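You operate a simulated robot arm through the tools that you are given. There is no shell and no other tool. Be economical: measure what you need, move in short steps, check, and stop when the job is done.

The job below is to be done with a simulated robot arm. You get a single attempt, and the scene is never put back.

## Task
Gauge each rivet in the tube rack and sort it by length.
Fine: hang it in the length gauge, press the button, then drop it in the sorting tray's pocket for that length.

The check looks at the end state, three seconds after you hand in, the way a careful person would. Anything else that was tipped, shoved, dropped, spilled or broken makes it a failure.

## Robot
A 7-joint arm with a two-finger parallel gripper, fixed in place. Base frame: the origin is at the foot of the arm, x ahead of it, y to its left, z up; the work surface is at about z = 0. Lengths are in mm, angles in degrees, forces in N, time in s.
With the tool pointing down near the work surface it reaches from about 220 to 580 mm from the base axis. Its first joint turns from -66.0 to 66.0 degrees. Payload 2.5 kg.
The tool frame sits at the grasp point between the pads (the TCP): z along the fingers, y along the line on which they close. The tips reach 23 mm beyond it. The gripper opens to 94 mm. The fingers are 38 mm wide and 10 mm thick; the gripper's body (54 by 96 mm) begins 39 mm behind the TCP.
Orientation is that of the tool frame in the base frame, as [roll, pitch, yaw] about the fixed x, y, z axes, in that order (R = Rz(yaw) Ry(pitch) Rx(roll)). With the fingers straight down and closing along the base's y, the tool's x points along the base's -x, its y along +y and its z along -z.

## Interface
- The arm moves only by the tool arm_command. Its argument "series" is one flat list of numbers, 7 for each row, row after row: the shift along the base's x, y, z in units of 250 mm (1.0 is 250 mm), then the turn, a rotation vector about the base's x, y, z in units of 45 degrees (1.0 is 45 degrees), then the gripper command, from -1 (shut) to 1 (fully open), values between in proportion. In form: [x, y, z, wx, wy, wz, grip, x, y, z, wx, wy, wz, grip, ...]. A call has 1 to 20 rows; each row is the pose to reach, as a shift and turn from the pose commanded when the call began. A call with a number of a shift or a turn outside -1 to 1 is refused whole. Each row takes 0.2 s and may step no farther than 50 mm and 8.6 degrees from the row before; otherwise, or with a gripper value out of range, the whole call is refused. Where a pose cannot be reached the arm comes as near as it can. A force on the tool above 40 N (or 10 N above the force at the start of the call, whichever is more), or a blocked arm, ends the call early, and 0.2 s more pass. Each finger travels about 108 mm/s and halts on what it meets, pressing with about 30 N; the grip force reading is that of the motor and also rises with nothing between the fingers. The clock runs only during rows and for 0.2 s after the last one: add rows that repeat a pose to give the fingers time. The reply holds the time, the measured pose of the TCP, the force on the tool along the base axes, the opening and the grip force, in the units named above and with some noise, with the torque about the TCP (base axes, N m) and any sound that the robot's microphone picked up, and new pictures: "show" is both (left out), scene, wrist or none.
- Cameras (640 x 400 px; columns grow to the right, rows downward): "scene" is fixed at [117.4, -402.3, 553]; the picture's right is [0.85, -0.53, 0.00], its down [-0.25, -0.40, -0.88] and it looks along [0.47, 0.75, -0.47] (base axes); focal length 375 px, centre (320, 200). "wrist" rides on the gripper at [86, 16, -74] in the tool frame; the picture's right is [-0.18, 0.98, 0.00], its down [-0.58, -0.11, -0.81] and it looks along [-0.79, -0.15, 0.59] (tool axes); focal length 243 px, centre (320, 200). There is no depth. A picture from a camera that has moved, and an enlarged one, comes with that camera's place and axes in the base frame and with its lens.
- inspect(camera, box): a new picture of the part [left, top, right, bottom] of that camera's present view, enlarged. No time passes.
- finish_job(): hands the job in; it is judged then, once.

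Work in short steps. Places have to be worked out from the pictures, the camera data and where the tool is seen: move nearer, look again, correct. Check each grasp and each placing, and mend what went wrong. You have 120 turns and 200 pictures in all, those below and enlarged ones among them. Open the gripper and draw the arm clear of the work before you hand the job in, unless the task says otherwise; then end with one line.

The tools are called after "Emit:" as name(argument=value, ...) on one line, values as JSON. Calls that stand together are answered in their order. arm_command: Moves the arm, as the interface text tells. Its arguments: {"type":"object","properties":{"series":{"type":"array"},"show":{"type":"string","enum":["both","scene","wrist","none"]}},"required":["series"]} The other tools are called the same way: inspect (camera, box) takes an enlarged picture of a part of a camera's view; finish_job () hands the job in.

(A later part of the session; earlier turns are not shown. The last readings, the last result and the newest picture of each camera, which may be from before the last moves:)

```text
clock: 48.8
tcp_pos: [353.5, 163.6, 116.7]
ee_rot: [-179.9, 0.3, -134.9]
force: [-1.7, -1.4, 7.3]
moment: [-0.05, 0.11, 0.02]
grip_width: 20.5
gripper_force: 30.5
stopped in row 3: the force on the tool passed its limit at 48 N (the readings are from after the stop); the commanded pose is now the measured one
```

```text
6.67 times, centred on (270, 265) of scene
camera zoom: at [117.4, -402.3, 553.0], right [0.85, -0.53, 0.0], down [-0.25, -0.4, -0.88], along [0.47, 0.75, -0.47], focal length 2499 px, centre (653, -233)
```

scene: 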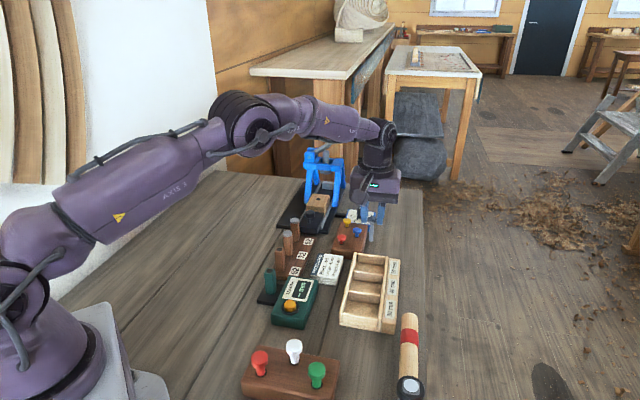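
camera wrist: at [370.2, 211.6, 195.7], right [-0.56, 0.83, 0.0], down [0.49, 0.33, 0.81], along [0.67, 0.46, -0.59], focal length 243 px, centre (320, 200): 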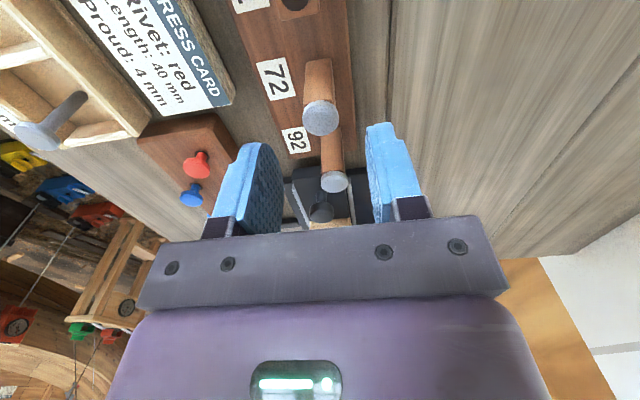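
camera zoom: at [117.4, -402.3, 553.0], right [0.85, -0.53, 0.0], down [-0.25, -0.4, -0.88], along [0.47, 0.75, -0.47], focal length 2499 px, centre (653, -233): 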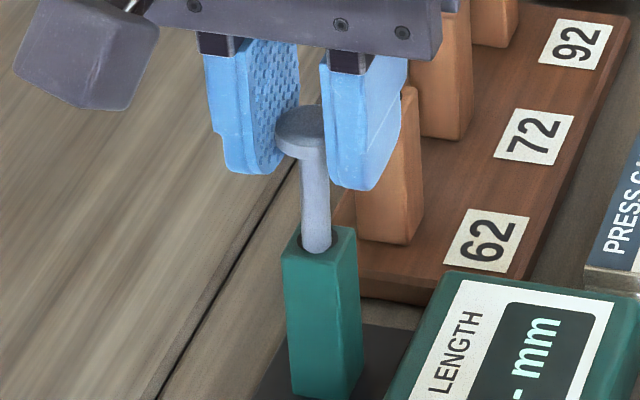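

The tip touched the near rim of the hole. I'll raise 7 mm to unload and look at the rivet again.

Emit:
arm_command(series=[0, 0, 0.03, 0, 0, 0, -1, 0, 0, 0.03, 0, 0, 0, -1], show="none")

Emit:
inspect(camera="wrist", box=[270, 70, 370, 170])

Emit:
inspect(camera="scene", box=[250, 235, 300, 285])

```text
clock: 49.4
tcp_pos: [352.8, 164.4, 125.1]
ee_rot: [-179.9, 0.4, -134.8]
force: [0.2, 0.1, -0.3]
moment: [0.02, 0.02, 0.03]
grip_width: 20.2
gripper_force: 29.8
```

```text
4.00 times, centred on (320, 120) of wrist
camera zoom: at [280.1, 113.6, 197.7], right [-0.57, 0.82, 0.0], down [0.48, 0.33, 0.81], along [0.67, 0.46, -0.59], focal length 970 px, centre (320, 520)
```

zoom: 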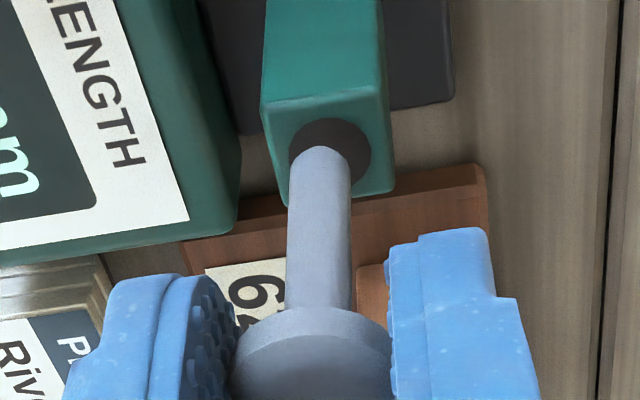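

```text
8.00 times, centred on (275, 260) of scene
camera zoom: at [117.4, -402.3, 553.0], right [0.85, -0.53, 0.0], down [-0.25, -0.4, -0.88], along [0.47, 0.75, -0.47], focal length 2999 px, centre (680, -280)
```

zoom: 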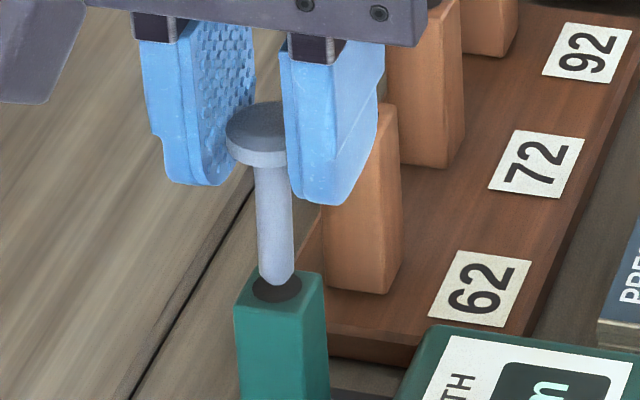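

Against the rim the rivet slid up about 5 mm in the grip. The hole now lies about 2.3 mm away in +y; I'll correct and descend in small steps.

Emit:
arm_command(series=[0.002, 0.009, 0, 0, 0, 0, -1, 0.002, 0.009, -0.016, 0, 0, 0, -1, 0.002, 0.009, -0.024, 0, 0, 0, -1, 0.002, 0.009, -0.032, 0, 0, 0, -1, 0.002, 0.009, -0.04, 0, 0, 0, -1, 0.002, 0.009, -0.048, 0, 0, 0, -1], show="none")

Emit:
inspect(camera="wrist", box=[270, 70, 370, 170])

Emit:
inspect(camera="scene", box=[250, 235, 300, 285])

```text
clock: 50.8
tcp_pos: [352.2, 166.3, 112.7]
ee_rot: [-179.9, 0.3, -134.9]
force: [-0.9, 0.0, 0.1]
moment: [0.0, 0.02, -0.02]
grip_width: 20.6
gripper_force: 30.0
```

```text
4.00 times, centred on (320, 120) of wrist
camera zoom: at [279.6, 116.3, 185.5], right [-0.57, 0.82, 0.0], down [0.48, 0.33, 0.81], along [0.67, 0.46, -0.59], focal length 970 px, centre (320, 520)
```

zoom: 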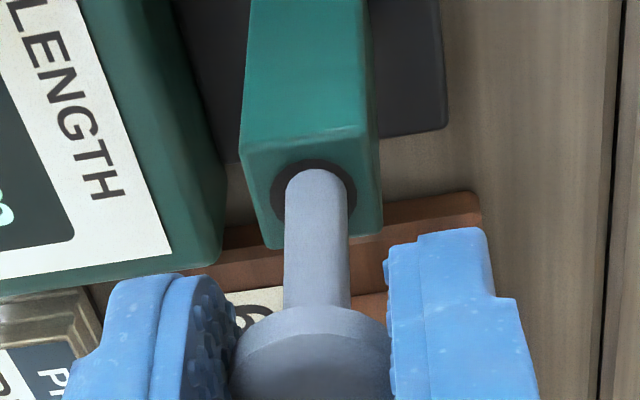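

```text
8.00 times, centred on (275, 260) of scene
camera zoom: at [117.4, -402.3, 553.0], right [0.85, -0.53, 0.0], down [-0.25, -0.4, -0.88], along [0.47, 0.75, -0.47], focal length 2999 px, centre (680, -280)
```

zoom: 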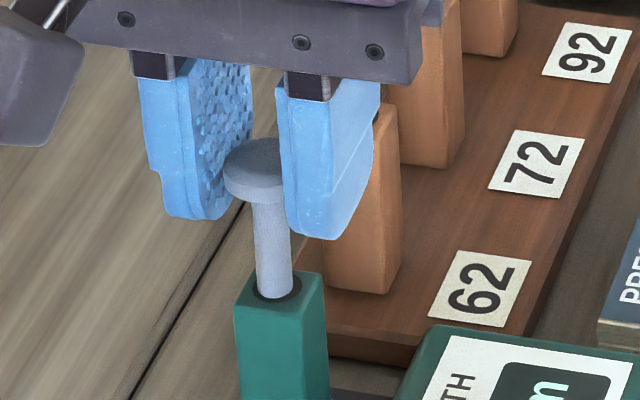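

The stem is in the hole with no force. I'll lower another 20 mm gently, then release and rise.

Emit:
arm_command(series=[0, 0, -0.02, 0, 0, 0, -1, 0, 0, -0.04, 0, 0, 0, -1, 0, 0, -0.06, 0, 0, 0, -1, 0, 0, -0.08, 0, 0, 0, -1, 0, 0, -0.08, 0, 0, 0, -1], show="none")

Emit:
inspect(camera="scene", box=[250, 235, 300, 285])

```text
clock: 52.0
tcp_pos: [353.3, 165.9, 92.0]
ee_rot: [-179.8, 0.3, -134.9]
force: [1.0, -0.1, 0.6]
moment: [-0.02, -0.01, 0.04]
grip_width: 20.7
gripper_force: 29.9
```

```text
8.00 times, centred on (275, 260) of scene
camera zoom: at [117.4, -402.3, 553.0], right [0.85, -0.53, 0.0], down [-0.25, -0.4, -0.88], along [0.47, 0.75, -0.47], focal length 2999 px, centre (680, -280)
```

zoom: 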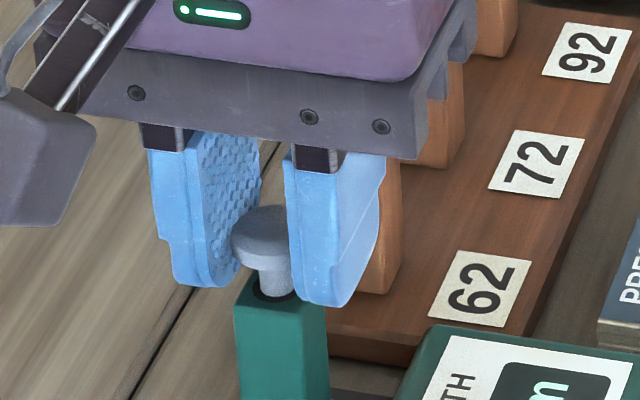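

I'll release, rise, move to hover over the button with the fingers closed, and check.

Emit:
arm_command(series=[0, 0, 0, 0, 0, 0, -0.4, 0, 0, 0, 0, 0, 0, 0, 0, 0, 0, 0, 0, 0, 0, 0, 0, 0.12, 0, 0, 0, 0, 0, 0, 0.28, 0, 0, 0, 0, 0, -0.16, 0.28, 0, 0, 0, -0.5, 0.001, -0.333, 0.28, 0, 0, 0, -1, 0.001, -0.333, 0.15, 0, 0, 0, -1, 0.001, -0.333, 0.04, 0, 0, 0, -1, 0.001, -0.333, 0.04, 0, 0, 0, -1], show="wrist")

Emit:
inspect(camera="scene", box=[240, 240, 340, 330])

```text
clock: 54.2
tcp_pos: [353.3, 82.0, 101.3]
ee_rot: [-179.9, 0.4, -134.9]
force: [-0.5, -0.1, 0.6]
moment: [0.01, -0.03, 0.0]
grip_width: 0.1
gripper_force: 30.4
camera wrist: at [280.5, 31.3, 174.3], right [-0.57, 0.82, 0.0], down [0.48, 0.33, 0.81], along [0.67, 0.46, -0.59], focal length 243 px, centre (320, 200)
```

wrist: 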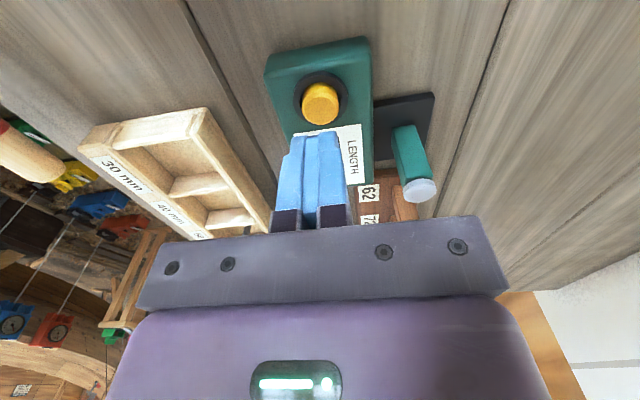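

```text
4.44 times, centred on (290, 285) of scene
camera zoom: at [117.4, -402.3, 553.0], right [0.85, -0.53, 0.0], down [-0.25, -0.4, -0.88], along [0.47, 0.75, -0.47], focal length 1666 px, centre (453, -178)
```

zoom: 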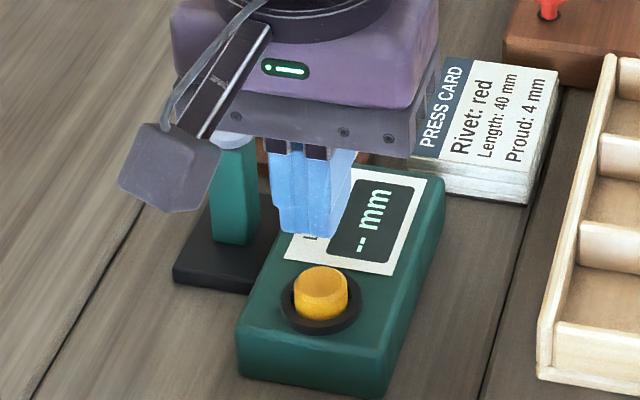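

The rivet is seated. I'll press the button, rise, and return above the post with the gripper open.

Emit:
arm_command(series=[0, 0, -0.1, 0, 0, 0, -1, 0, 0, -0.15, 0, 0, 0, -1, 0, 0, -0.16, 0, 0, 0, -1, 0, 0, -0.168, 0, 0, 0, -1, 0, 0, -0.168, 0, 0, 0, -1, 0, 0, -0.05, 0, 0, 0, -1, 0, 0, 0.1, 0, 0, 0, -1, 0, 0, 0.24, 0, 0, 0, -0.5, 0, 0.16, 0.24, 0, 0, 0, 0, -0.001, 0.333, 0.24, 0, 0, 0, 0, -0.001, 0.333, 0.14, 0, 0, 0, 0, -0.001, 0.333, 0.06, 0, 0, 0, 0, -0.001, 0.333, 0.06, 0, 0, 0, 0], show="none")

Emit:
inspect(camera="scene", box=[240, 240, 340, 330])

Emit:
inspect(camera="wrist", box=[250, 40, 390, 180])

```text
clock: 57.0
tcp_pos: [354.4, 165.4, 116.4]
ee_rot: [-179.9, 0.2, -134.9]
force: [0.2, -0.6, -0.3]
moment: [0.0, 0.0, -0.01]
grip_width: 46.7
gripper_force: 0.0
heard: click
```

```text
4.44 times, centred on (290, 285) of scene
camera zoom: at [117.4, -402.3, 553.0], right [0.85, -0.53, 0.0], down [-0.25, -0.4, -0.88], along [0.47, 0.75, -0.47], focal length 1666 px, centre (453, -178)
```

zoom: 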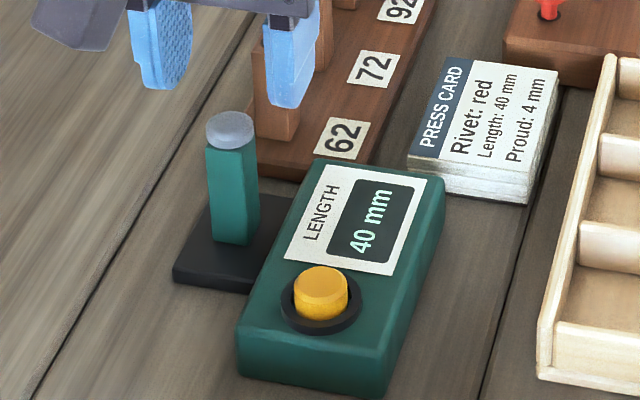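

```text
2.86 times, centred on (320, 110) of wrist
camera zoom: at [281.6, 115.4, 188.9], right [-0.57, 0.82, 0.0], down [0.48, 0.33, 0.81], along [0.67, 0.46, -0.59], focal length 693 px, centre (320, 457)
```

zoom: 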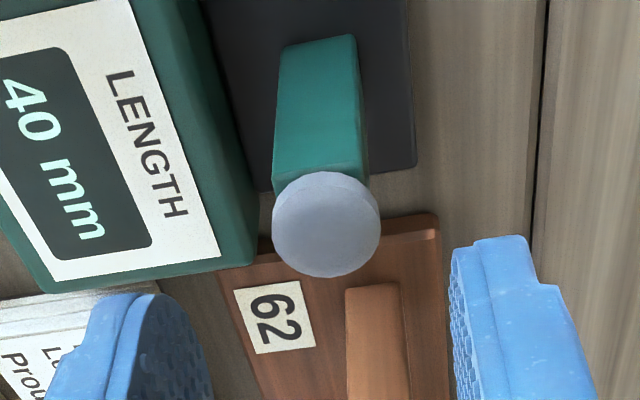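

40 mm. The head is about 2.6 mm off in -x; I'll recentre, grasp, and lift.

Emit:
arm_command(series=[-0.0105, -0.0025, -0.04, 0, 0, 0, 0, -0.0105, -0.0025, -0.08, 0, 0, 0, 0, -0.0105, -0.0025, -0.116, 0, 0, 0, 0, -0.0105, -0.0025, -0.116, 0, 0, 0, -0.5, -0.0105, -0.0025, -0.116, 0, 0, 0, -1, -0.0105, -0.0025, -0.116, 0, 0, 0, -1, -0.0105, -0.0025, -0.06, 0, 0, 0, -1, -0.0105, -0.0025, 0.08, 0, 0, 0, -1, -0.0105, -0.0025, 0.24, 0, 0, 0, -1, -0.0105, -0.0025, 0.24, 0, 0, 0, -1], show="wrist")

```text
clock: 59.2
tcp_pos: [348.9, 166.5, 178.6]
ee_rot: [-179.9, 0.3, -134.9]
force: [0.2, 0.7, -0.2]
moment: [-0.02, -0.01, 0.0]
grip_width: 20.4
gripper_force: 29.7
camera wrist: at [275.8, 116.3, 251.6], right [-0.57, 0.82, 0.0], down [0.48, 0.33, 0.81], along [0.67, 0.46, -0.59], focal length 243 px, centre (320, 200)
```

wrist: 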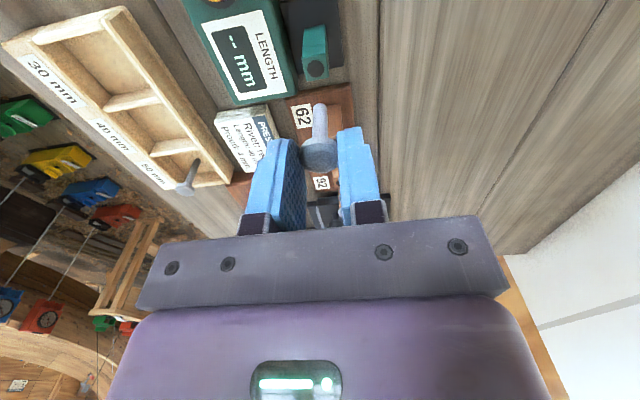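

The second rivet is held. I'll carry it above the 40 pocket at about (523,66) and look.

Emit:
arm_command(series=[0.14, -0.08, 0, 0, 0, 0, -1, 0.28, -0.16, 0, 0, 0, 0, -1, 0.42, -0.24, 0, 0, 0, 0, -1, 0.56, -0.32, 0, 0, 0, 0, -1, 0.69, -0.396, 0, 0, 0, 0, -1, 0.69, -0.396, -0.1, 0, 0, 0, -1, 0.69, -0.396, -0.2, 0, 0, 0, -1, 0.69, -0.396, -0.2, 0, 0, 0, -1], show="wrist")

Emit:
inspect(camera="scene", box=[335, 235, 415, 315])

Emit:
inspect(camera="wrist", box=[200, 0, 440, 180])

```text
clock: 61.0
tcp_pos: [521.1, 67.2, 127.9]
ee_rot: [-179.9, 0.4, -134.8]
force: [0.3, -0.2, -1.1]
moment: [-0.04, -0.03, -0.01]
grip_width: 20.8
gripper_force: 30.2
camera wrist: at [448.3, 15.8, 200.9], right [-0.57, 0.82, 0.0], down [0.48, 0.33, 0.81], along [0.67, 0.46, -0.59], focal length 243 px, centre (320, 200)
```

wrist: 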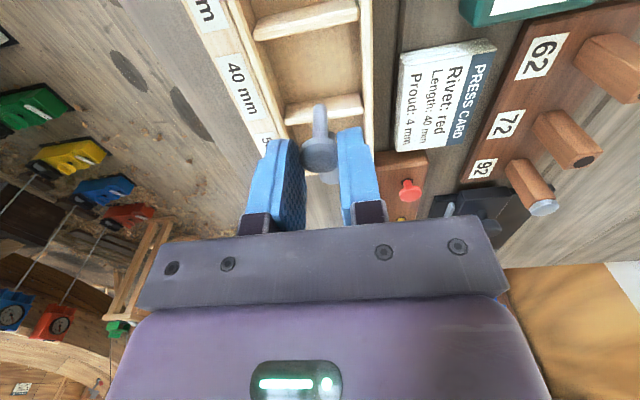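

```text
5.00 times, centred on (375, 275) of scene
camera zoom: at [117.4, -402.3, 553.0], right [0.85, -0.53, 0.0], down [-0.25, -0.4, -0.88], along [0.47, 0.75, -0.47], focal length 1874 px, centre (45, -175)
```

zoom: 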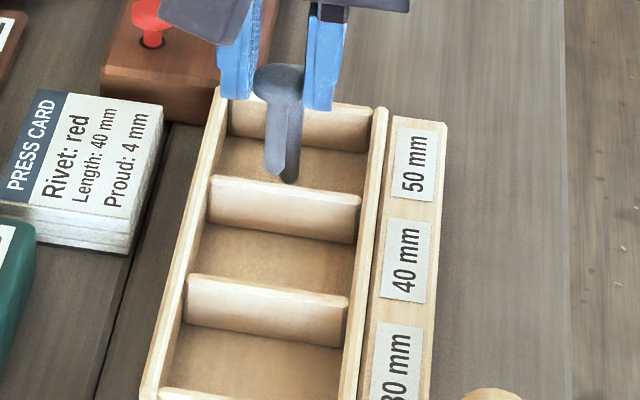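

```text
2.22 times, centred on (320, 90) of wrist
camera zoom: at [448.3, 15.8, 200.9], right [-0.57, 0.82, 0.0], down [0.48, 0.33, 0.81], along [0.67, 0.46, -0.59], focal length 539 px, centre (320, 444)
```

zoom: 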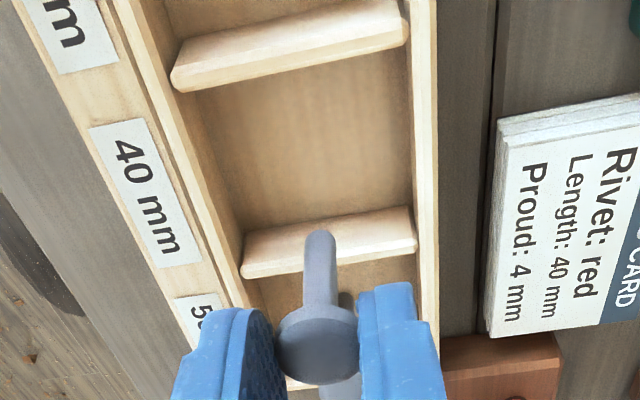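

The rivet is over the 40 pocket, within a few mm of centre. I'll shift back 2 mm, descend 56 mm and check.

Emit:
arm_command(series=[-0.006, -0.005, -0.08, 0, 0, 0, -1, -0.006, -0.005, -0.16, 0, 0, 0, -1, -0.006, -0.005, -0.224, 0, 0, 0, -1, -0.006, -0.005, -0.224, 0, 0, 0, -1], show="none")

Emit:
inspect(camera="scene", box=[335, 235, 415, 315])

Emit:
inspect(camera="wrist", box=[200, 0, 440, 180])

```text
clock: 62.0
tcp_pos: [522.1, 64.9, 71.4]
ee_rot: [-180.0, 0.4, -134.9]
force: [-0.2, 0.8, -0.2]
moment: [0.0, -0.01, 0.01]
grip_width: 20.5
gripper_force: 30.2
```

```text
5.00 times, centred on (375, 275) of scene
camera zoom: at [117.4, -402.3, 553.0], right [0.85, -0.53, 0.0], down [-0.25, -0.4, -0.88], along [0.47, 0.75, -0.47], focal length 1874 px, centre (45, -175)
```

zoom: 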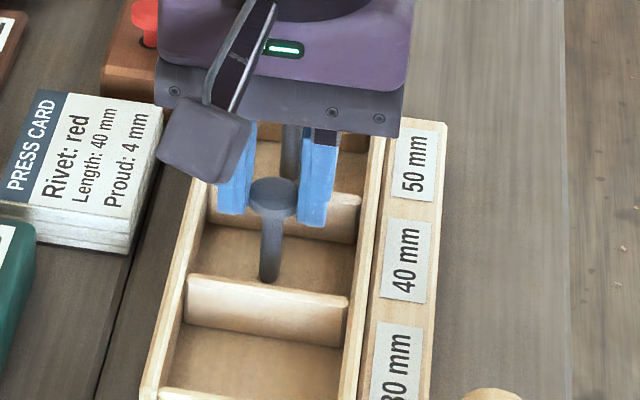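

```text
2.22 times, centred on (320, 90) of wrist
camera zoom: at [448.4, 13.9, 144.4], right [-0.57, 0.82, 0.0], down [0.48, 0.33, 0.81], along [0.67, 0.46, -0.59], focal length 539 px, centre (320, 444)
```

zoom: 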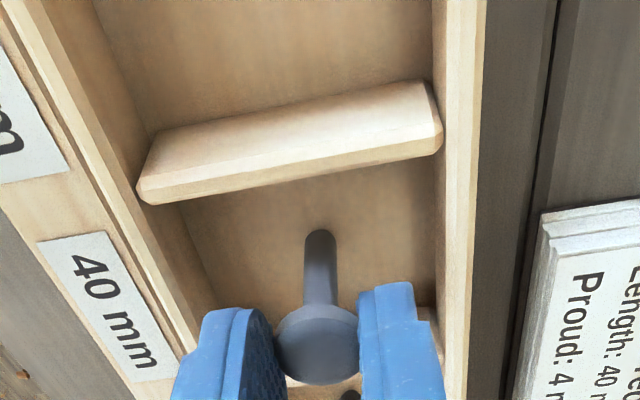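

The tip is well inside the 40 pocket. I'll lower 4 mm, release, and rise straight up.

Emit:
arm_command(series=[0, 0, -0.016, 0, 0, 0, -1, 0, 0, -0.016, 0, 0, 0, -0.4, 0, 0, -0.016, 0, 0, 0, 0, 0, 0, -0.016, 0, 0, 0, 0, 0, 0, 0.1, 0, 0, 0, 0, 0, 0, 0.25, 0, 0, 0, 0, 0, 0, 0.42, 0, 0, 0, 0, 0, 0, 0.42, 0, 0, 0, 0], show="none")

Emit:
inspect(camera="scene", box=[335, 235, 415, 315])

```text
clock: 63.8
tcp_pos: [519.8, 65.4, 176.7]
ee_rot: [-179.9, 0.3, -134.9]
force: [0.1, 0.2, 1.0]
moment: [-0.01, 0.0, 0.0]
grip_width: 47.1
gripper_force: 0.0
```

```text
5.00 times, centred on (375, 275) of scene
camera zoom: at [117.4, -402.3, 553.0], right [0.85, -0.53, 0.0], down [-0.25, -0.4, -0.88], along [0.47, 0.75, -0.47], focal length 1874 px, centre (45, -175)
```

zoom: 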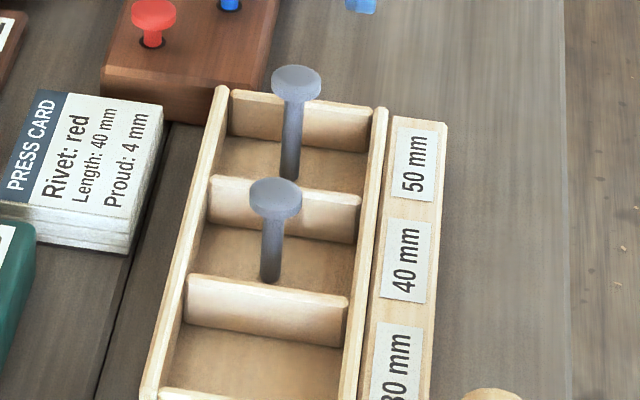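

Both rivets stand in their pockets. Now the 92 tube, expected near (490,307).

Emit:
arm_command(series=[-0.02, 0.16, 0, 0, 0, 0, 0, -0.04, 0.32, 0, 0, 0, 0, 0, -0.06, 0.48, 0, 0, 0, 0, 0, -0.08, 0.64, 0, 0, 0, 0, 0, -0.1, 0.8, 0, 0, 0, 0, 0, -0.125, 0.965, 0, 0, 0, 0, 0, -0.125, 0.965, -0.12, 0, 0, 0, 0, -0.125, 0.965, -0.2, 0, 0, 0, 0, -0.125, 0.965, -0.2, 0, 0, 0, 0], show="both")

Emit:
inspect(camera="wrist", box=[240, 60, 400, 170])

```text
clock: 65.8
tcp_pos: [490.3, 307.1, 127.7]
ee_rot: [-179.9, 0.4, -134.9]
force: [-0.2, -0.1, 0.5]
moment: [-0.01, 0.01, 0.05]
grip_width: 47.2
gripper_force: 0.0
camera wrist: at [417.0, 256.5, 199.1], right [-0.57, 0.82, 0.0], down [0.48, 0.33, 0.81], along [0.67, 0.46, -0.59], focal length 243 px, centre (320, 200)
```

scene: 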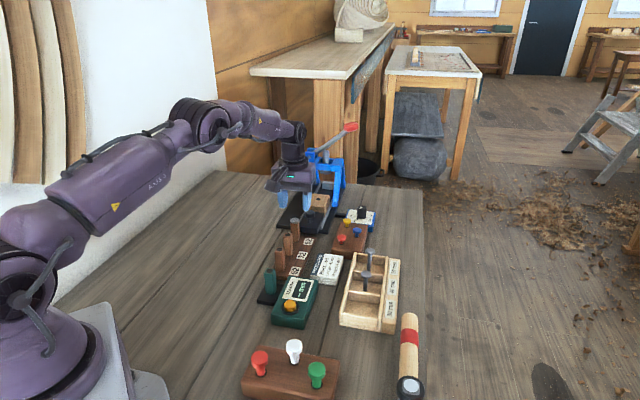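
wrist: 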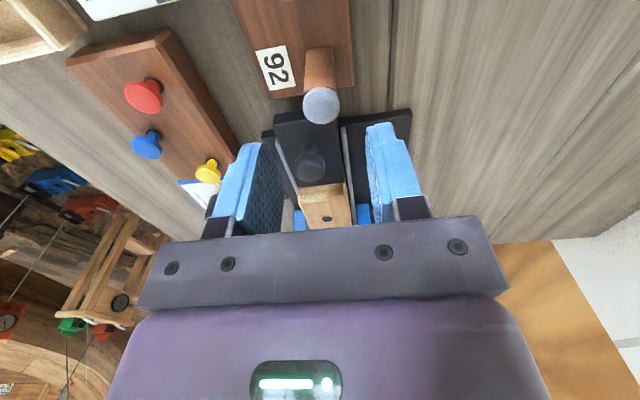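

```text
3.64 times, centred on (320, 115) of wrist
camera zoom: at [417.0, 256.5, 199.1], right [-0.57, 0.82, 0.0], down [0.48, 0.33, 0.81], along [0.67, 0.46, -0.59], focal length 882 px, centre (320, 509)
```

zoom: 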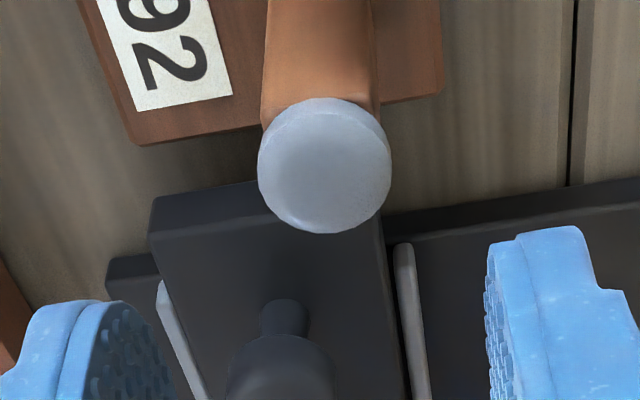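

The 92 head is about 4 mm back and 0.7 mm right of the TCP. I'll correct and descend 30 mm to check.

Emit:
arm_command(series=[-0.014, -0.007, 0, 0, 0, 0, 0, -0.014, -0.007, -0.06, 0, 0, 0, 0, -0.014, -0.007, -0.12, 0, 0, 0, 0, -0.014, -0.007, -0.12, 0, 0, 0, 0], show="none")

Emit:
inspect(camera="wrist", box=[220, 90, 420, 220])

Emit:
inspect(camera="scene", box=[260, 180, 340, 260])

```text
clock: 66.8
tcp_pos: [487.3, 306.0, 96.4]
ee_rot: [-180.0, 0.5, -134.8]
force: [0.3, -0.7, 0.5]
moment: [0.01, 0.02, 0.0]
grip_width: 47.1
gripper_force: 0.0
```

```text
3.08 times, centred on (320, 155) of wrist
camera zoom: at [414.1, 255.5, 169.8], right [-0.57, 0.82, 0.0], down [0.48, 0.33, 0.81], along [0.67, 0.46, -0.59], focal length 746 px, centre (320, 338)
```

zoom: 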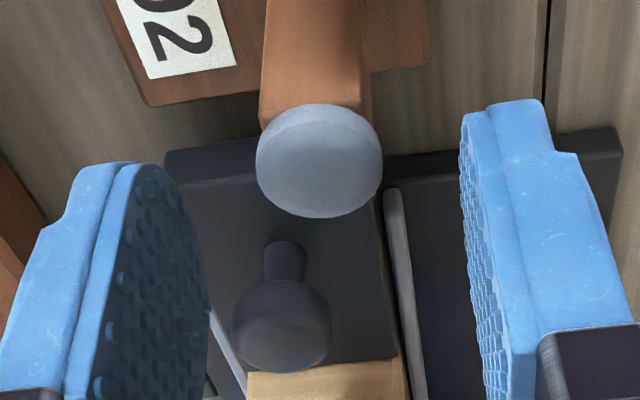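

```text
5.00 times, centred on (300, 220) of scene
camera zoom: at [117.4, -402.3, 553.0], right [0.85, -0.53, 0.0], down [-0.25, -0.4, -0.88], along [0.47, 0.75, -0.47], focal length 1874 px, centre (420, 100)
```

zoom: 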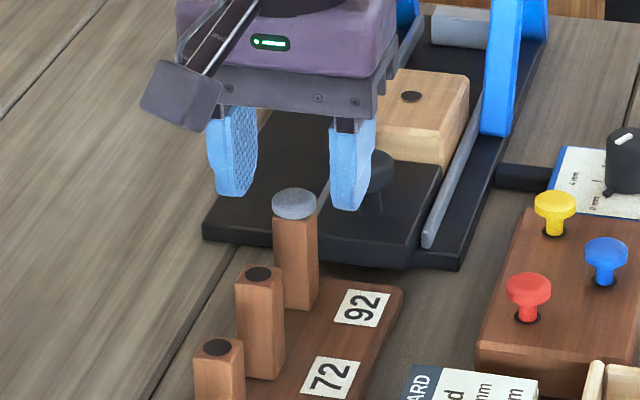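

Centred within about 1 mm. I'll shift back 1 mm, descend 9.5 mm, close, and lift.

Emit:
arm_command(series=[-0.003, -0.002, -0.02, 0, 0, 0, 0, -0.003, -0.002, -0.038, 0, 0, 0, 0, -0.003, -0.002, -0.038, 0, 0, 0, -0.5, -0.003, -0.002, -0.038, 0, 0, 0, -1, -0.003, -0.002, -0.038, 0, 0, 0, -1, -0.003, -0.002, 0.0, 0, 0, 0, -1, -0.003, -0.002, 0.1, 0, 0, 0, -1, -0.003, -0.002, 0.26, 0, 0, 0, -1, -0.003, -0.002, 0.26, 0, 0, 0, -1], show="none")

Emit:
inspect(camera="wrist", box=[260, 70, 380, 190])

Emit:
inspect(camera="scene", box=[256, 170, 336, 270])

```text
clock: 68.8
tcp_pos: [485.4, 305.9, 161.4]
ee_rot: [-179.9, 0.3, -134.8]
force: [0.2, -0.3, -0.3]
moment: [-0.05, 0.01, 0.04]
grip_width: 20.4
gripper_force: 30.1
```

```text
3.33 times, centred on (320, 130) of wrist
camera zoom: at [412.8, 256.5, 234.7], right [-0.57, 0.82, 0.0], down [0.48, 0.33, 0.81], along [0.67, 0.46, -0.59], focal length 809 px, centre (320, 433)
```

zoom: 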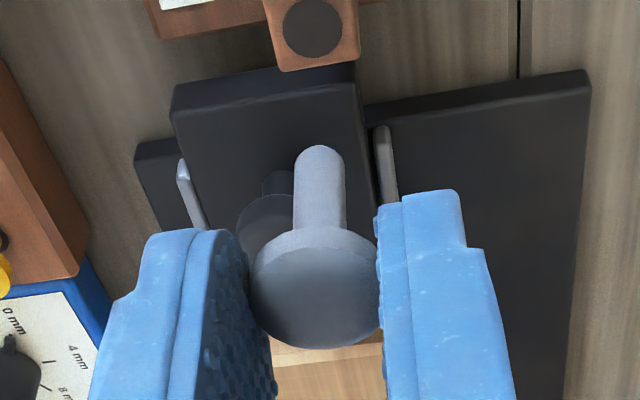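

```text
4.00 times, centred on (296, 220) of scene
camera zoom: at [117.4, -402.3, 553.0], right [0.85, -0.53, 0.0], down [-0.25, -0.4, -0.88], along [0.47, 0.75, -0.47], focal length 1499 px, centre (416, 120)
```

zoom: 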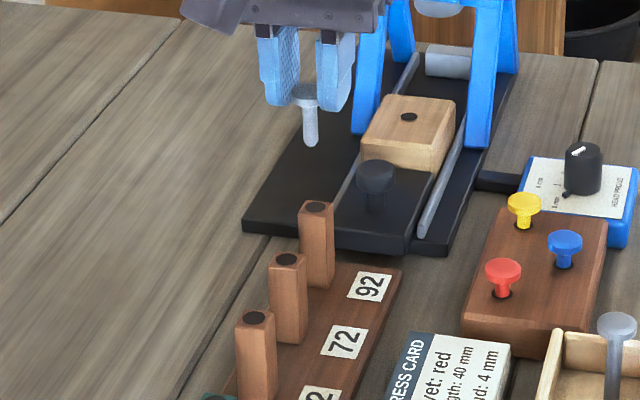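

The third rivet is held. I'll carry it above the gauge post, keep it high, and check alignment.

Emit:
arm_command(series=[-0.108, -0.113, 0, 0, 0, 0, -1, -0.216, -0.226, 0, 0, 0, 0, -1, -0.324, -0.339, 0, 0, 0, 0, -1, -0.432, -0.452, 0, 0, 0, 0, -1, -0.538, -0.564, 0, 0, 0, 0, -1, -0.538, -0.564, -0.15, 0, 0, 0, -1, -0.538, -0.564, -0.15, 0, 0, 0, -1], show="none")

Emit:
inspect(camera="wrist", box=[270, 70, 370, 170])

Emit:
inspect(camera="scene", box=[245, 230, 305, 290])

```text
clock: 70.4
tcp_pos: [351.9, 163.8, 123.6]
ee_rot: [-179.9, 0.4, -134.9]
force: [0.3, 0.2, -0.6]
moment: [0.02, 0.01, 0.01]
grip_width: 20.4
gripper_force: 30.4
```

```text
4.00 times, centred on (320, 120) of wrist
camera zoom: at [278.7, 113.2, 197.1], right [-0.57, 0.82, 0.0], down [0.48, 0.33, 0.81], along [0.67, 0.46, -0.59], focal length 970 px, centre (320, 520)
```

zoom: 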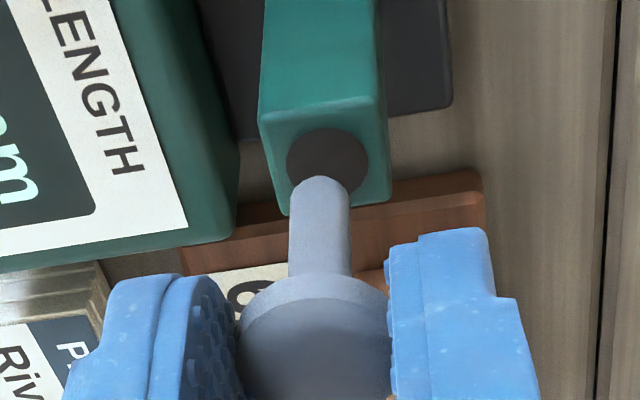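

```text
6.67 times, centred on (275, 260) of scene
camera zoom: at [117.4, -402.3, 553.0], right [0.85, -0.53, 0.0], down [-0.25, -0.4, -0.88], along [0.47, 0.75, -0.47], focal length 2499 px, centre (620, -200)
```

zoom: 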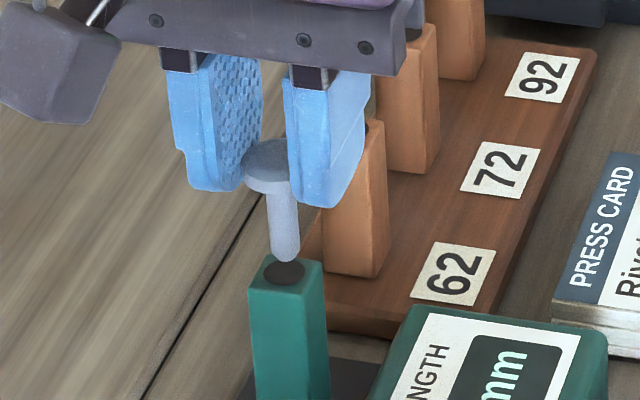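

Estimates agree that the hole lies about 1.5 mm to the camera's right. I'll shift (-0.4,+1.6), lower 6 mm and look again before inserting.

Emit:
arm_command(series=[-0.0015, 0.0065, 0, 0, 0, 0, -1, -0.0015, 0.0065, -0.024, 0, 0, 0, -1, -0.0015, 0.0065, -0.024, 0, 0, 0, -1], show="none")

Emit:
inspect(camera="wrist", box=[290, 80, 350, 140])

Emit:
inspect(camera="scene", box=[257, 245, 287, 275])

```text
clock: 71.2
tcp_pos: [351.0, 167.2, 118.8]
ee_rot: [-179.9, 0.3, -134.9]
force: [0.1, 0.6, 0.2]
moment: [-0.04, 0.0, -0.03]
grip_width: 20.4
gripper_force: 30.4
```

```text
6.67 times, centred on (320, 110) of wrist
camera zoom: at [278.3, 115.4, 191.6], right [-0.57, 0.82, 0.0], down [0.48, 0.33, 0.81], along [0.67, 0.46, -0.59], focal length 1618 px, centre (320, 800)
```

zoom: 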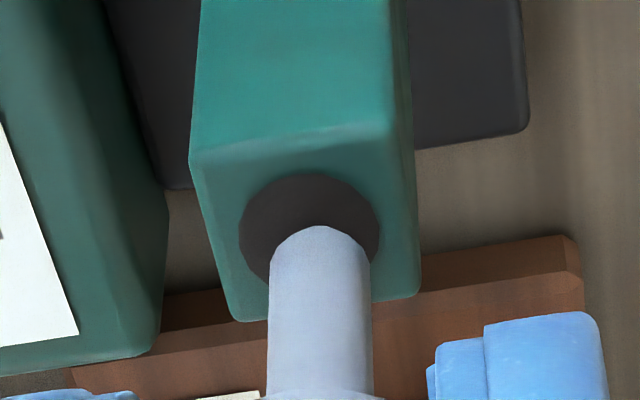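

```text
13.33 times, centred on (272, 260) of scene
camera zoom: at [117.4, -402.3, 553.0], right [0.85, -0.53, 0.0], down [-0.25, -0.4, -0.88], along [0.47, 0.75, -0.47], focal length 4998 px, centre (960, -600)
```

zoom: 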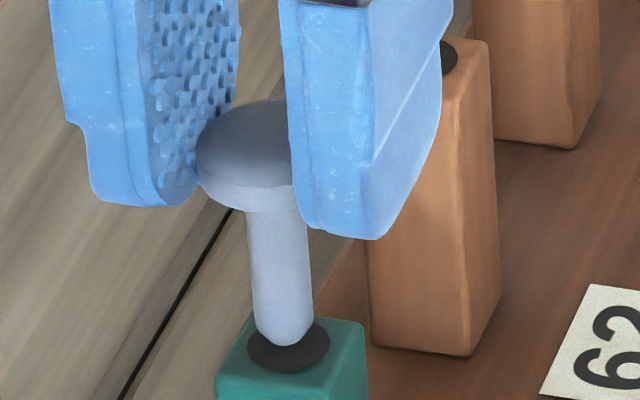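

Both views now agree the tip should move about (-0.3,-1.2). I'll apply that and lower in small steps.

Emit:
arm_command(series=[-0.001, -0.005, 0, 0, 0, 0, -1, -0.001, -0.005, -0.01, 0, 0, 0, -1, -0.001, -0.005, -0.018, 0, 0, 0, -1, -0.001, -0.005, -0.026, 0, 0, 0, -1, -0.001, -0.005, -0.034, 0, 0, 0, -1, -0.001, -0.005, -0.034, 0, 0, 0, -1], show="none")

Emit:
inspect(camera="wrist", box=[280, 80, 360, 160])

Emit:
inspect(camera="scene", box=[257, 245, 287, 275])

```text
clock: 72.6
tcp_pos: [350.7, 164.2, 108.5]
ee_rot: [-180.0, 0.3, -134.9]
force: [1.1, -0.1, -1.3]
moment: [-0.01, -0.02, 0.01]
grip_width: 20.4
gripper_force: 29.7
```

```text
5.00 times, centred on (320, 120) of wrist
camera zoom: at [278.0, 113.1, 182.3], right [-0.57, 0.82, 0.0], down [0.48, 0.33, 0.81], along [0.67, 0.46, -0.59], focal length 1213 px, centre (320, 600)
```

zoom: 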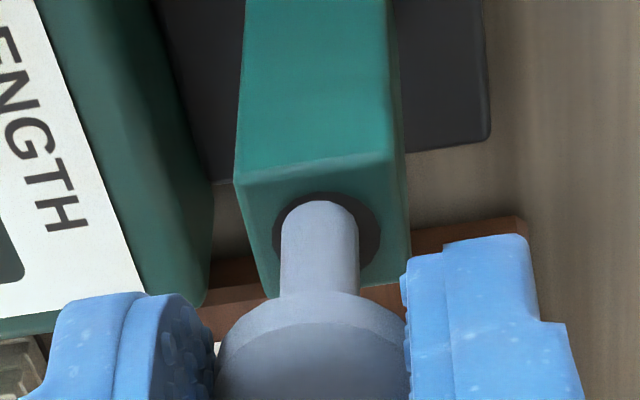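

```text
13.33 times, centred on (272, 260) of scene
camera zoom: at [117.4, -402.3, 553.0], right [0.85, -0.53, 0.0], down [-0.25, -0.4, -0.88], along [0.47, 0.75, -0.47], focal length 4998 px, centre (960, -600)
```

zoom: 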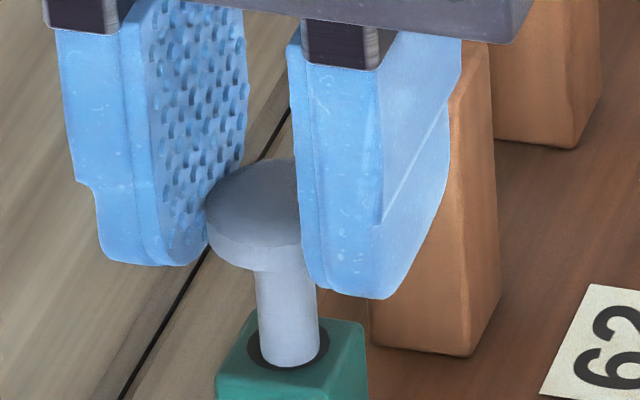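

The tip is in the hole with no force. I'll lower the remaining 16 mm, release, rise, and move over to the button.

Emit:
arm_command(series=[-0.001, 0.001, -0.02, 0, 0, 0, -1, -0.001, 0.001, -0.04, 0, 0, 0, -1, -0.001, 0.001, -0.064, 0, 0, 0, -1, -0.001, 0.001, -0.064, 0, 0, 0, -1, -0.001, 0.001, -0.064, 0, 0, 0, -0.4, -0.001, 0.001, -0.064, 0, 0, 0, 0, -0.001, 0.001, -0.064, 0, 0, 0, 0, -0.001, 0.001, 0.06, 0, 0, 0, 0, -0.001, 0.001, 0.22, 0, 0, 0, 0, 0.005, -0.16, 0.22, 0, 0, 0, -0.5, 0.012, -0.326, 0.22, 0, 0, 0, -1, 0.012, -0.326, 0.1, 0, 0, 0, -1, 0.012, -0.326, -0.024, 0, 0, 0, -1, 0.012, -0.326, -0.024, 0, 0, 0, -1], show="wrist")

Emit:
inspect(camera="scene", box=[240, 240, 340, 330])

```text
clock: 75.6
tcp_pos: [352.9, 82.2, 104.8]
ee_rot: [180.0, 0.3, -134.9]
force: [0.5, 0.2, -0.3]
moment: [0.01, -0.01, 0.03]
grip_width: 0.0
gripper_force: 30.1
camera wrist: at [280.4, 31.6, 177.0], right [-0.57, 0.82, 0.0], down [0.48, 0.33, 0.81], along [0.67, 0.46, -0.59], focal length 243 px, centre (320, 200)
```

wrist: 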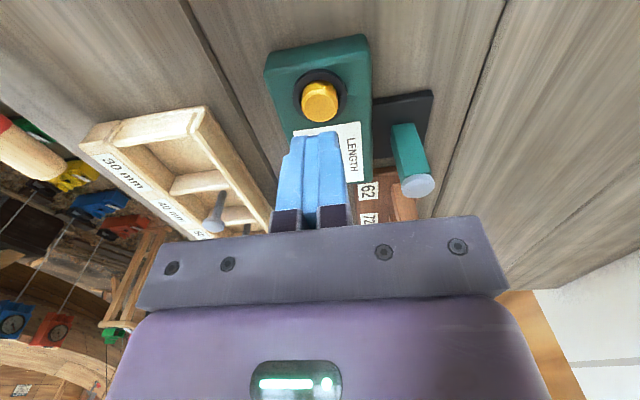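

```text
4.44 times, centred on (290, 285) of scene
camera zoom: at [117.4, -402.3, 553.0], right [0.85, -0.53, 0.0], down [-0.25, -0.4, -0.88], along [0.47, 0.75, -0.47], focal length 1666 px, centre (453, -178)
```

zoom: 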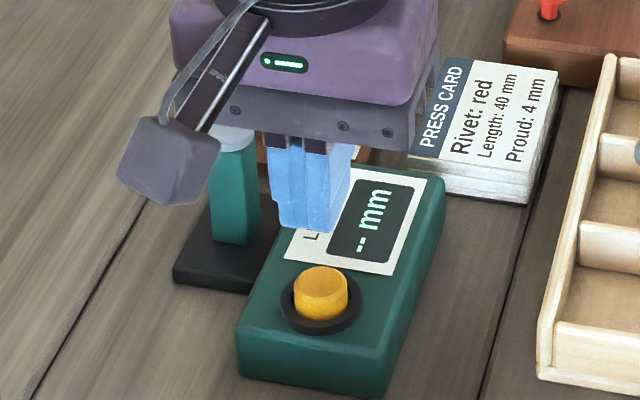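

The third rivet is seated. I'll press the button and return over the post.

Emit:
arm_command(series=[0, 0, -0.1, 0, 0, 0, -1, 0, 0, -0.15, 0, 0, 0, -1, 0, 0, -0.163, 0, 0, 0, -1, 0, 0, -0.172, 0, 0, 0, -1, 0, 0, -0.172, 0, 0, 0, -1, 0, 0, -0.05, 0, 0, 0, -1, 0, 0, 0.1, 0, 0, 0, -1, 0, 0, 0.24, 0, 0, 0, -0.5, -0.006, 0.16, 0.24, 0, 0, 0, 0, -0.013, 0.327, 0.24, 0, 0, 0, 0, -0.013, 0.327, 0.14, 0, 0, 0, 0, -0.013, 0.327, 0.056, 0, 0, 0, 0, -0.013, 0.327, 0.056, 0, 0, 0, 0], show="none")

Emit:
inspect(camera="scene", box=[240, 240, 340, 330])

Emit:
inspect(camera="wrist", box=[250, 40, 390, 180])

```text
clock: 78.4
tcp_pos: [351.3, 163.0, 116.4]
ee_rot: [-179.9, 0.4, -134.9]
force: [-0.3, -0.4, -0.4]
moment: [0.01, -0.01, -0.03]
grip_width: 46.7
gripper_force: 0.1
heard: click
```

```text
4.44 times, centred on (290, 285) of scene
camera zoom: at [117.4, -402.3, 553.0], right [0.85, -0.53, 0.0], down [-0.25, -0.4, -0.88], along [0.47, 0.75, -0.47], focal length 1666 px, centre (453, -178)
```

zoom: 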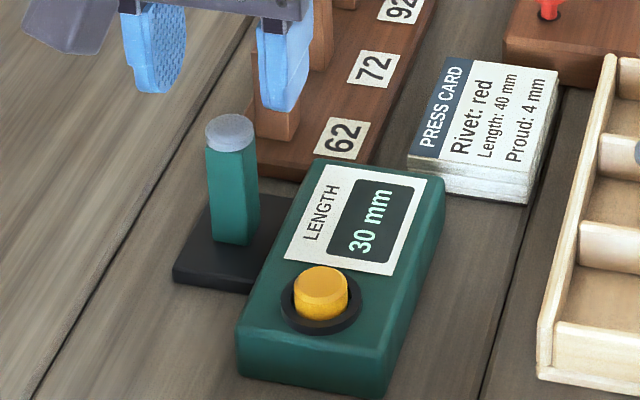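

```text
2.86 times, centred on (320, 110) of wrist
camera zoom: at [277.4, 113.1, 190.1], right [-0.57, 0.82, 0.0], down [0.48, 0.33, 0.81], along [0.67, 0.46, -0.59], focal length 693 px, centre (320, 457)
```

zoom: 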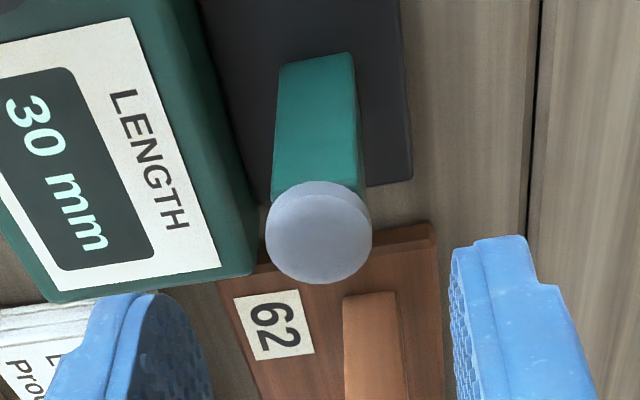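

30 mm, head centred. I'll grasp and lift, then carry it toward the 30 pocket at about (476,19).

Emit:
arm_command(series=[0, 0, -0.06, 0, 0, 0, 0, 0, 0, -0.116, 0, 0, 0, 0, 0, 0, -0.116, 0, 0, 0, -0.5, 0, 0, -0.116, 0, 0, 0, -1, 0, 0, -0.116, 0, 0, 0, -1, 0, 0, -0.06, 0, 0, 0, -1, 0, 0, 0.08, 0, 0, 0, -1, 0, 0, 0.24, 0, 0, 0, -1, 0.1, -0.115, 0.24, 0, 0, 0, -1, 0.2, -0.23, 0.24, 0, 0, 0, -1, 0.3, -0.345, 0.24, 0, 0, 0, -1, 0.4, -0.46, 0.24, 0, 0, 0, -1, 0.5, -0.576, 0.24, 0, 0, 0, -1, 0.5, -0.576, 0.1, 0, 0, 0, -1, 0.5, -0.576, -0.02, 0, 0, 0, -1, 0.5, -0.576, -0.02, 0, 0, 0, -1], show="none")

Emit:
inspect(camera="scene", box=[325, 245, 415, 335])

Emit:
inspect(camera="wrist", box=[200, 0, 440, 180])

```text
clock: 81.8
tcp_pos: [475.0, 22.5, 110.2]
ee_rot: [-180.0, 0.4, -134.9]
force: [0.5, 0.4, -1.0]
moment: [0.02, -0.01, 0.02]
grip_width: 20.7
gripper_force: 30.0
```

```text
4.44 times, centred on (370, 290) of scene
camera zoom: at [117.4, -402.3, 553.0], right [0.85, -0.53, 0.0], down [-0.25, -0.4, -0.88], along [0.47, 0.75, -0.47], focal length 1666 px, centre (98, -200)
```

zoom: 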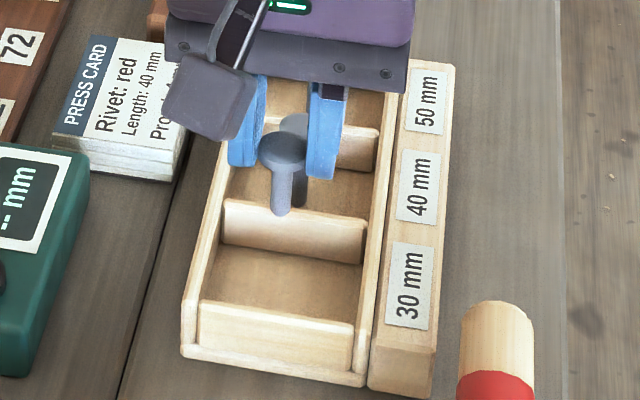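

```text
2.22 times, centred on (320, 90) of wrist
camera zoom: at [402.4, -28.8, 184.0], right [-0.57, 0.82, 0.0], down [0.48, 0.33, 0.81], along [0.67, 0.46, -0.59], focal length 539 px, centre (320, 444)
```

zoom: 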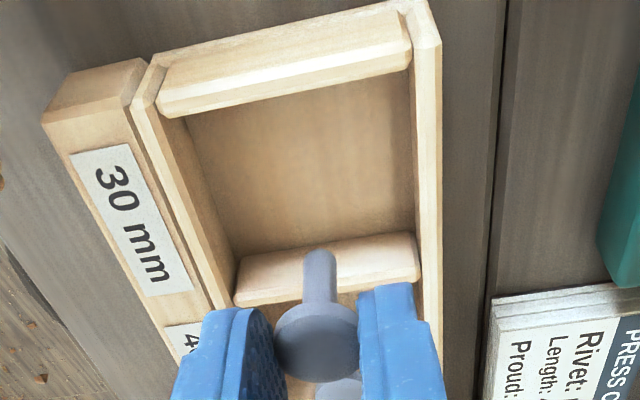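

The tip is over the 30 pocket. I'll shift back 1.5 mm, descend 46 mm, and check.

Emit:
arm_command(series=[-0.005, -0.005, -0.08, 0, 0, 0, -1, -0.005, -0.005, -0.15, 0, 0, 0, -1, -0.005, -0.005, -0.184, 0, 0, 0, -1, -0.005, -0.005, -0.184, 0, 0, 0, -1], show="none")

Emit:
inspect(camera="scene", box=[325, 245, 415, 335])

Emit:
inspect(camera="wrist", box=[200, 0, 440, 180])

```text
clock: 82.8
tcp_pos: [473.0, 20.3, 64.5]
ee_rot: [-179.8, 0.3, -134.9]
force: [0.2, 0.1, -0.2]
moment: [0.0, 0.01, 0.0]
grip_width: 20.4
gripper_force: 30.1
```

```text
4.44 times, centred on (370, 290) of scene
camera zoom: at [117.4, -402.3, 553.0], right [0.85, -0.53, 0.0], down [-0.25, -0.4, -0.88], along [0.47, 0.75, -0.47], focal length 1666 px, centre (98, -200)
```

zoom: 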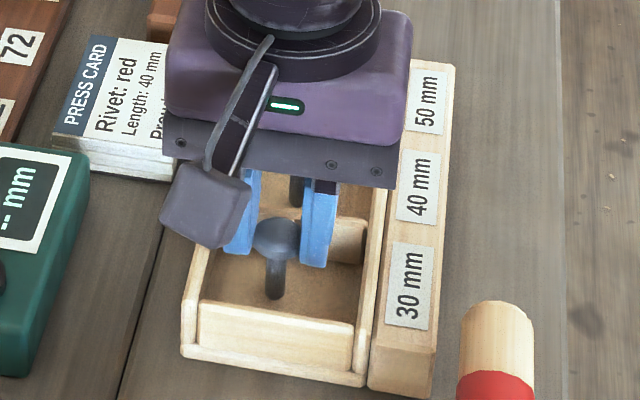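

```text
2.22 times, centred on (320, 90) of wrist
camera zoom: at [401.5, -30.2, 137.2], right [-0.57, 0.82, 0.0], down [0.48, 0.33, 0.81], along [0.67, 0.46, -0.59], focal length 539 px, centre (320, 444)
```

zoom: 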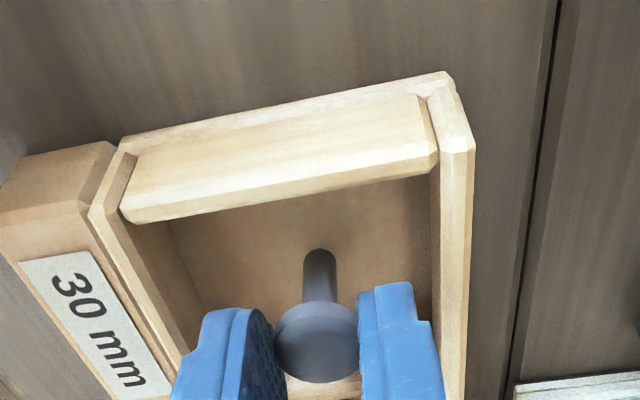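

The rivet is inside the 30 pocket. I'll lower 4 mm, open modestly, and rise clear.

Emit:
arm_command(series=[0, 0, -0.016, 0, 0, 0, -1, 0, 0, -0.016, 0, 0, 0, -0.45, 0, 0, -0.016, 0, 0, 0, -0.2, 0, 0, -0.016, 0, 0, 0, -0.2, 0, 0, 0.1, 0, 0, 0, -0.2, 0, 0, 0.25, 0, 0, 0, 0, -0.1, 0, 0.42, 0, 0, 0, 0, -0.28, 0, 0.55, 0, 0, 0, 0, -0.45, 0, 0.65, 0, 0, 0, 0, -0.45, 0, 0.65, 0, 0, 0, 0], show="both")

Emit:
inspect(camera="scene", box=[325, 235, 415, 335])

```text
refused: row 8 steps farther than a row can; nothing moved
```

```text
4.00 times, centred on (370, 285) of scene
camera zoom: at [117.4, -402.3, 553.0], right [0.85, -0.53, 0.0], down [-0.25, -0.4, -0.88], along [0.47, 0.75, -0.47], focal length 1499 px, centre (120, -140)
```

zoom: 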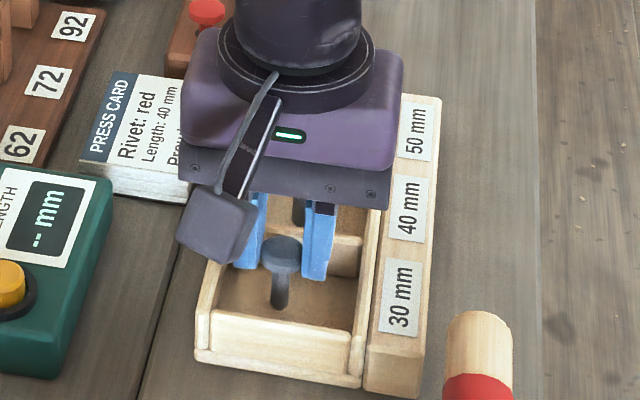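

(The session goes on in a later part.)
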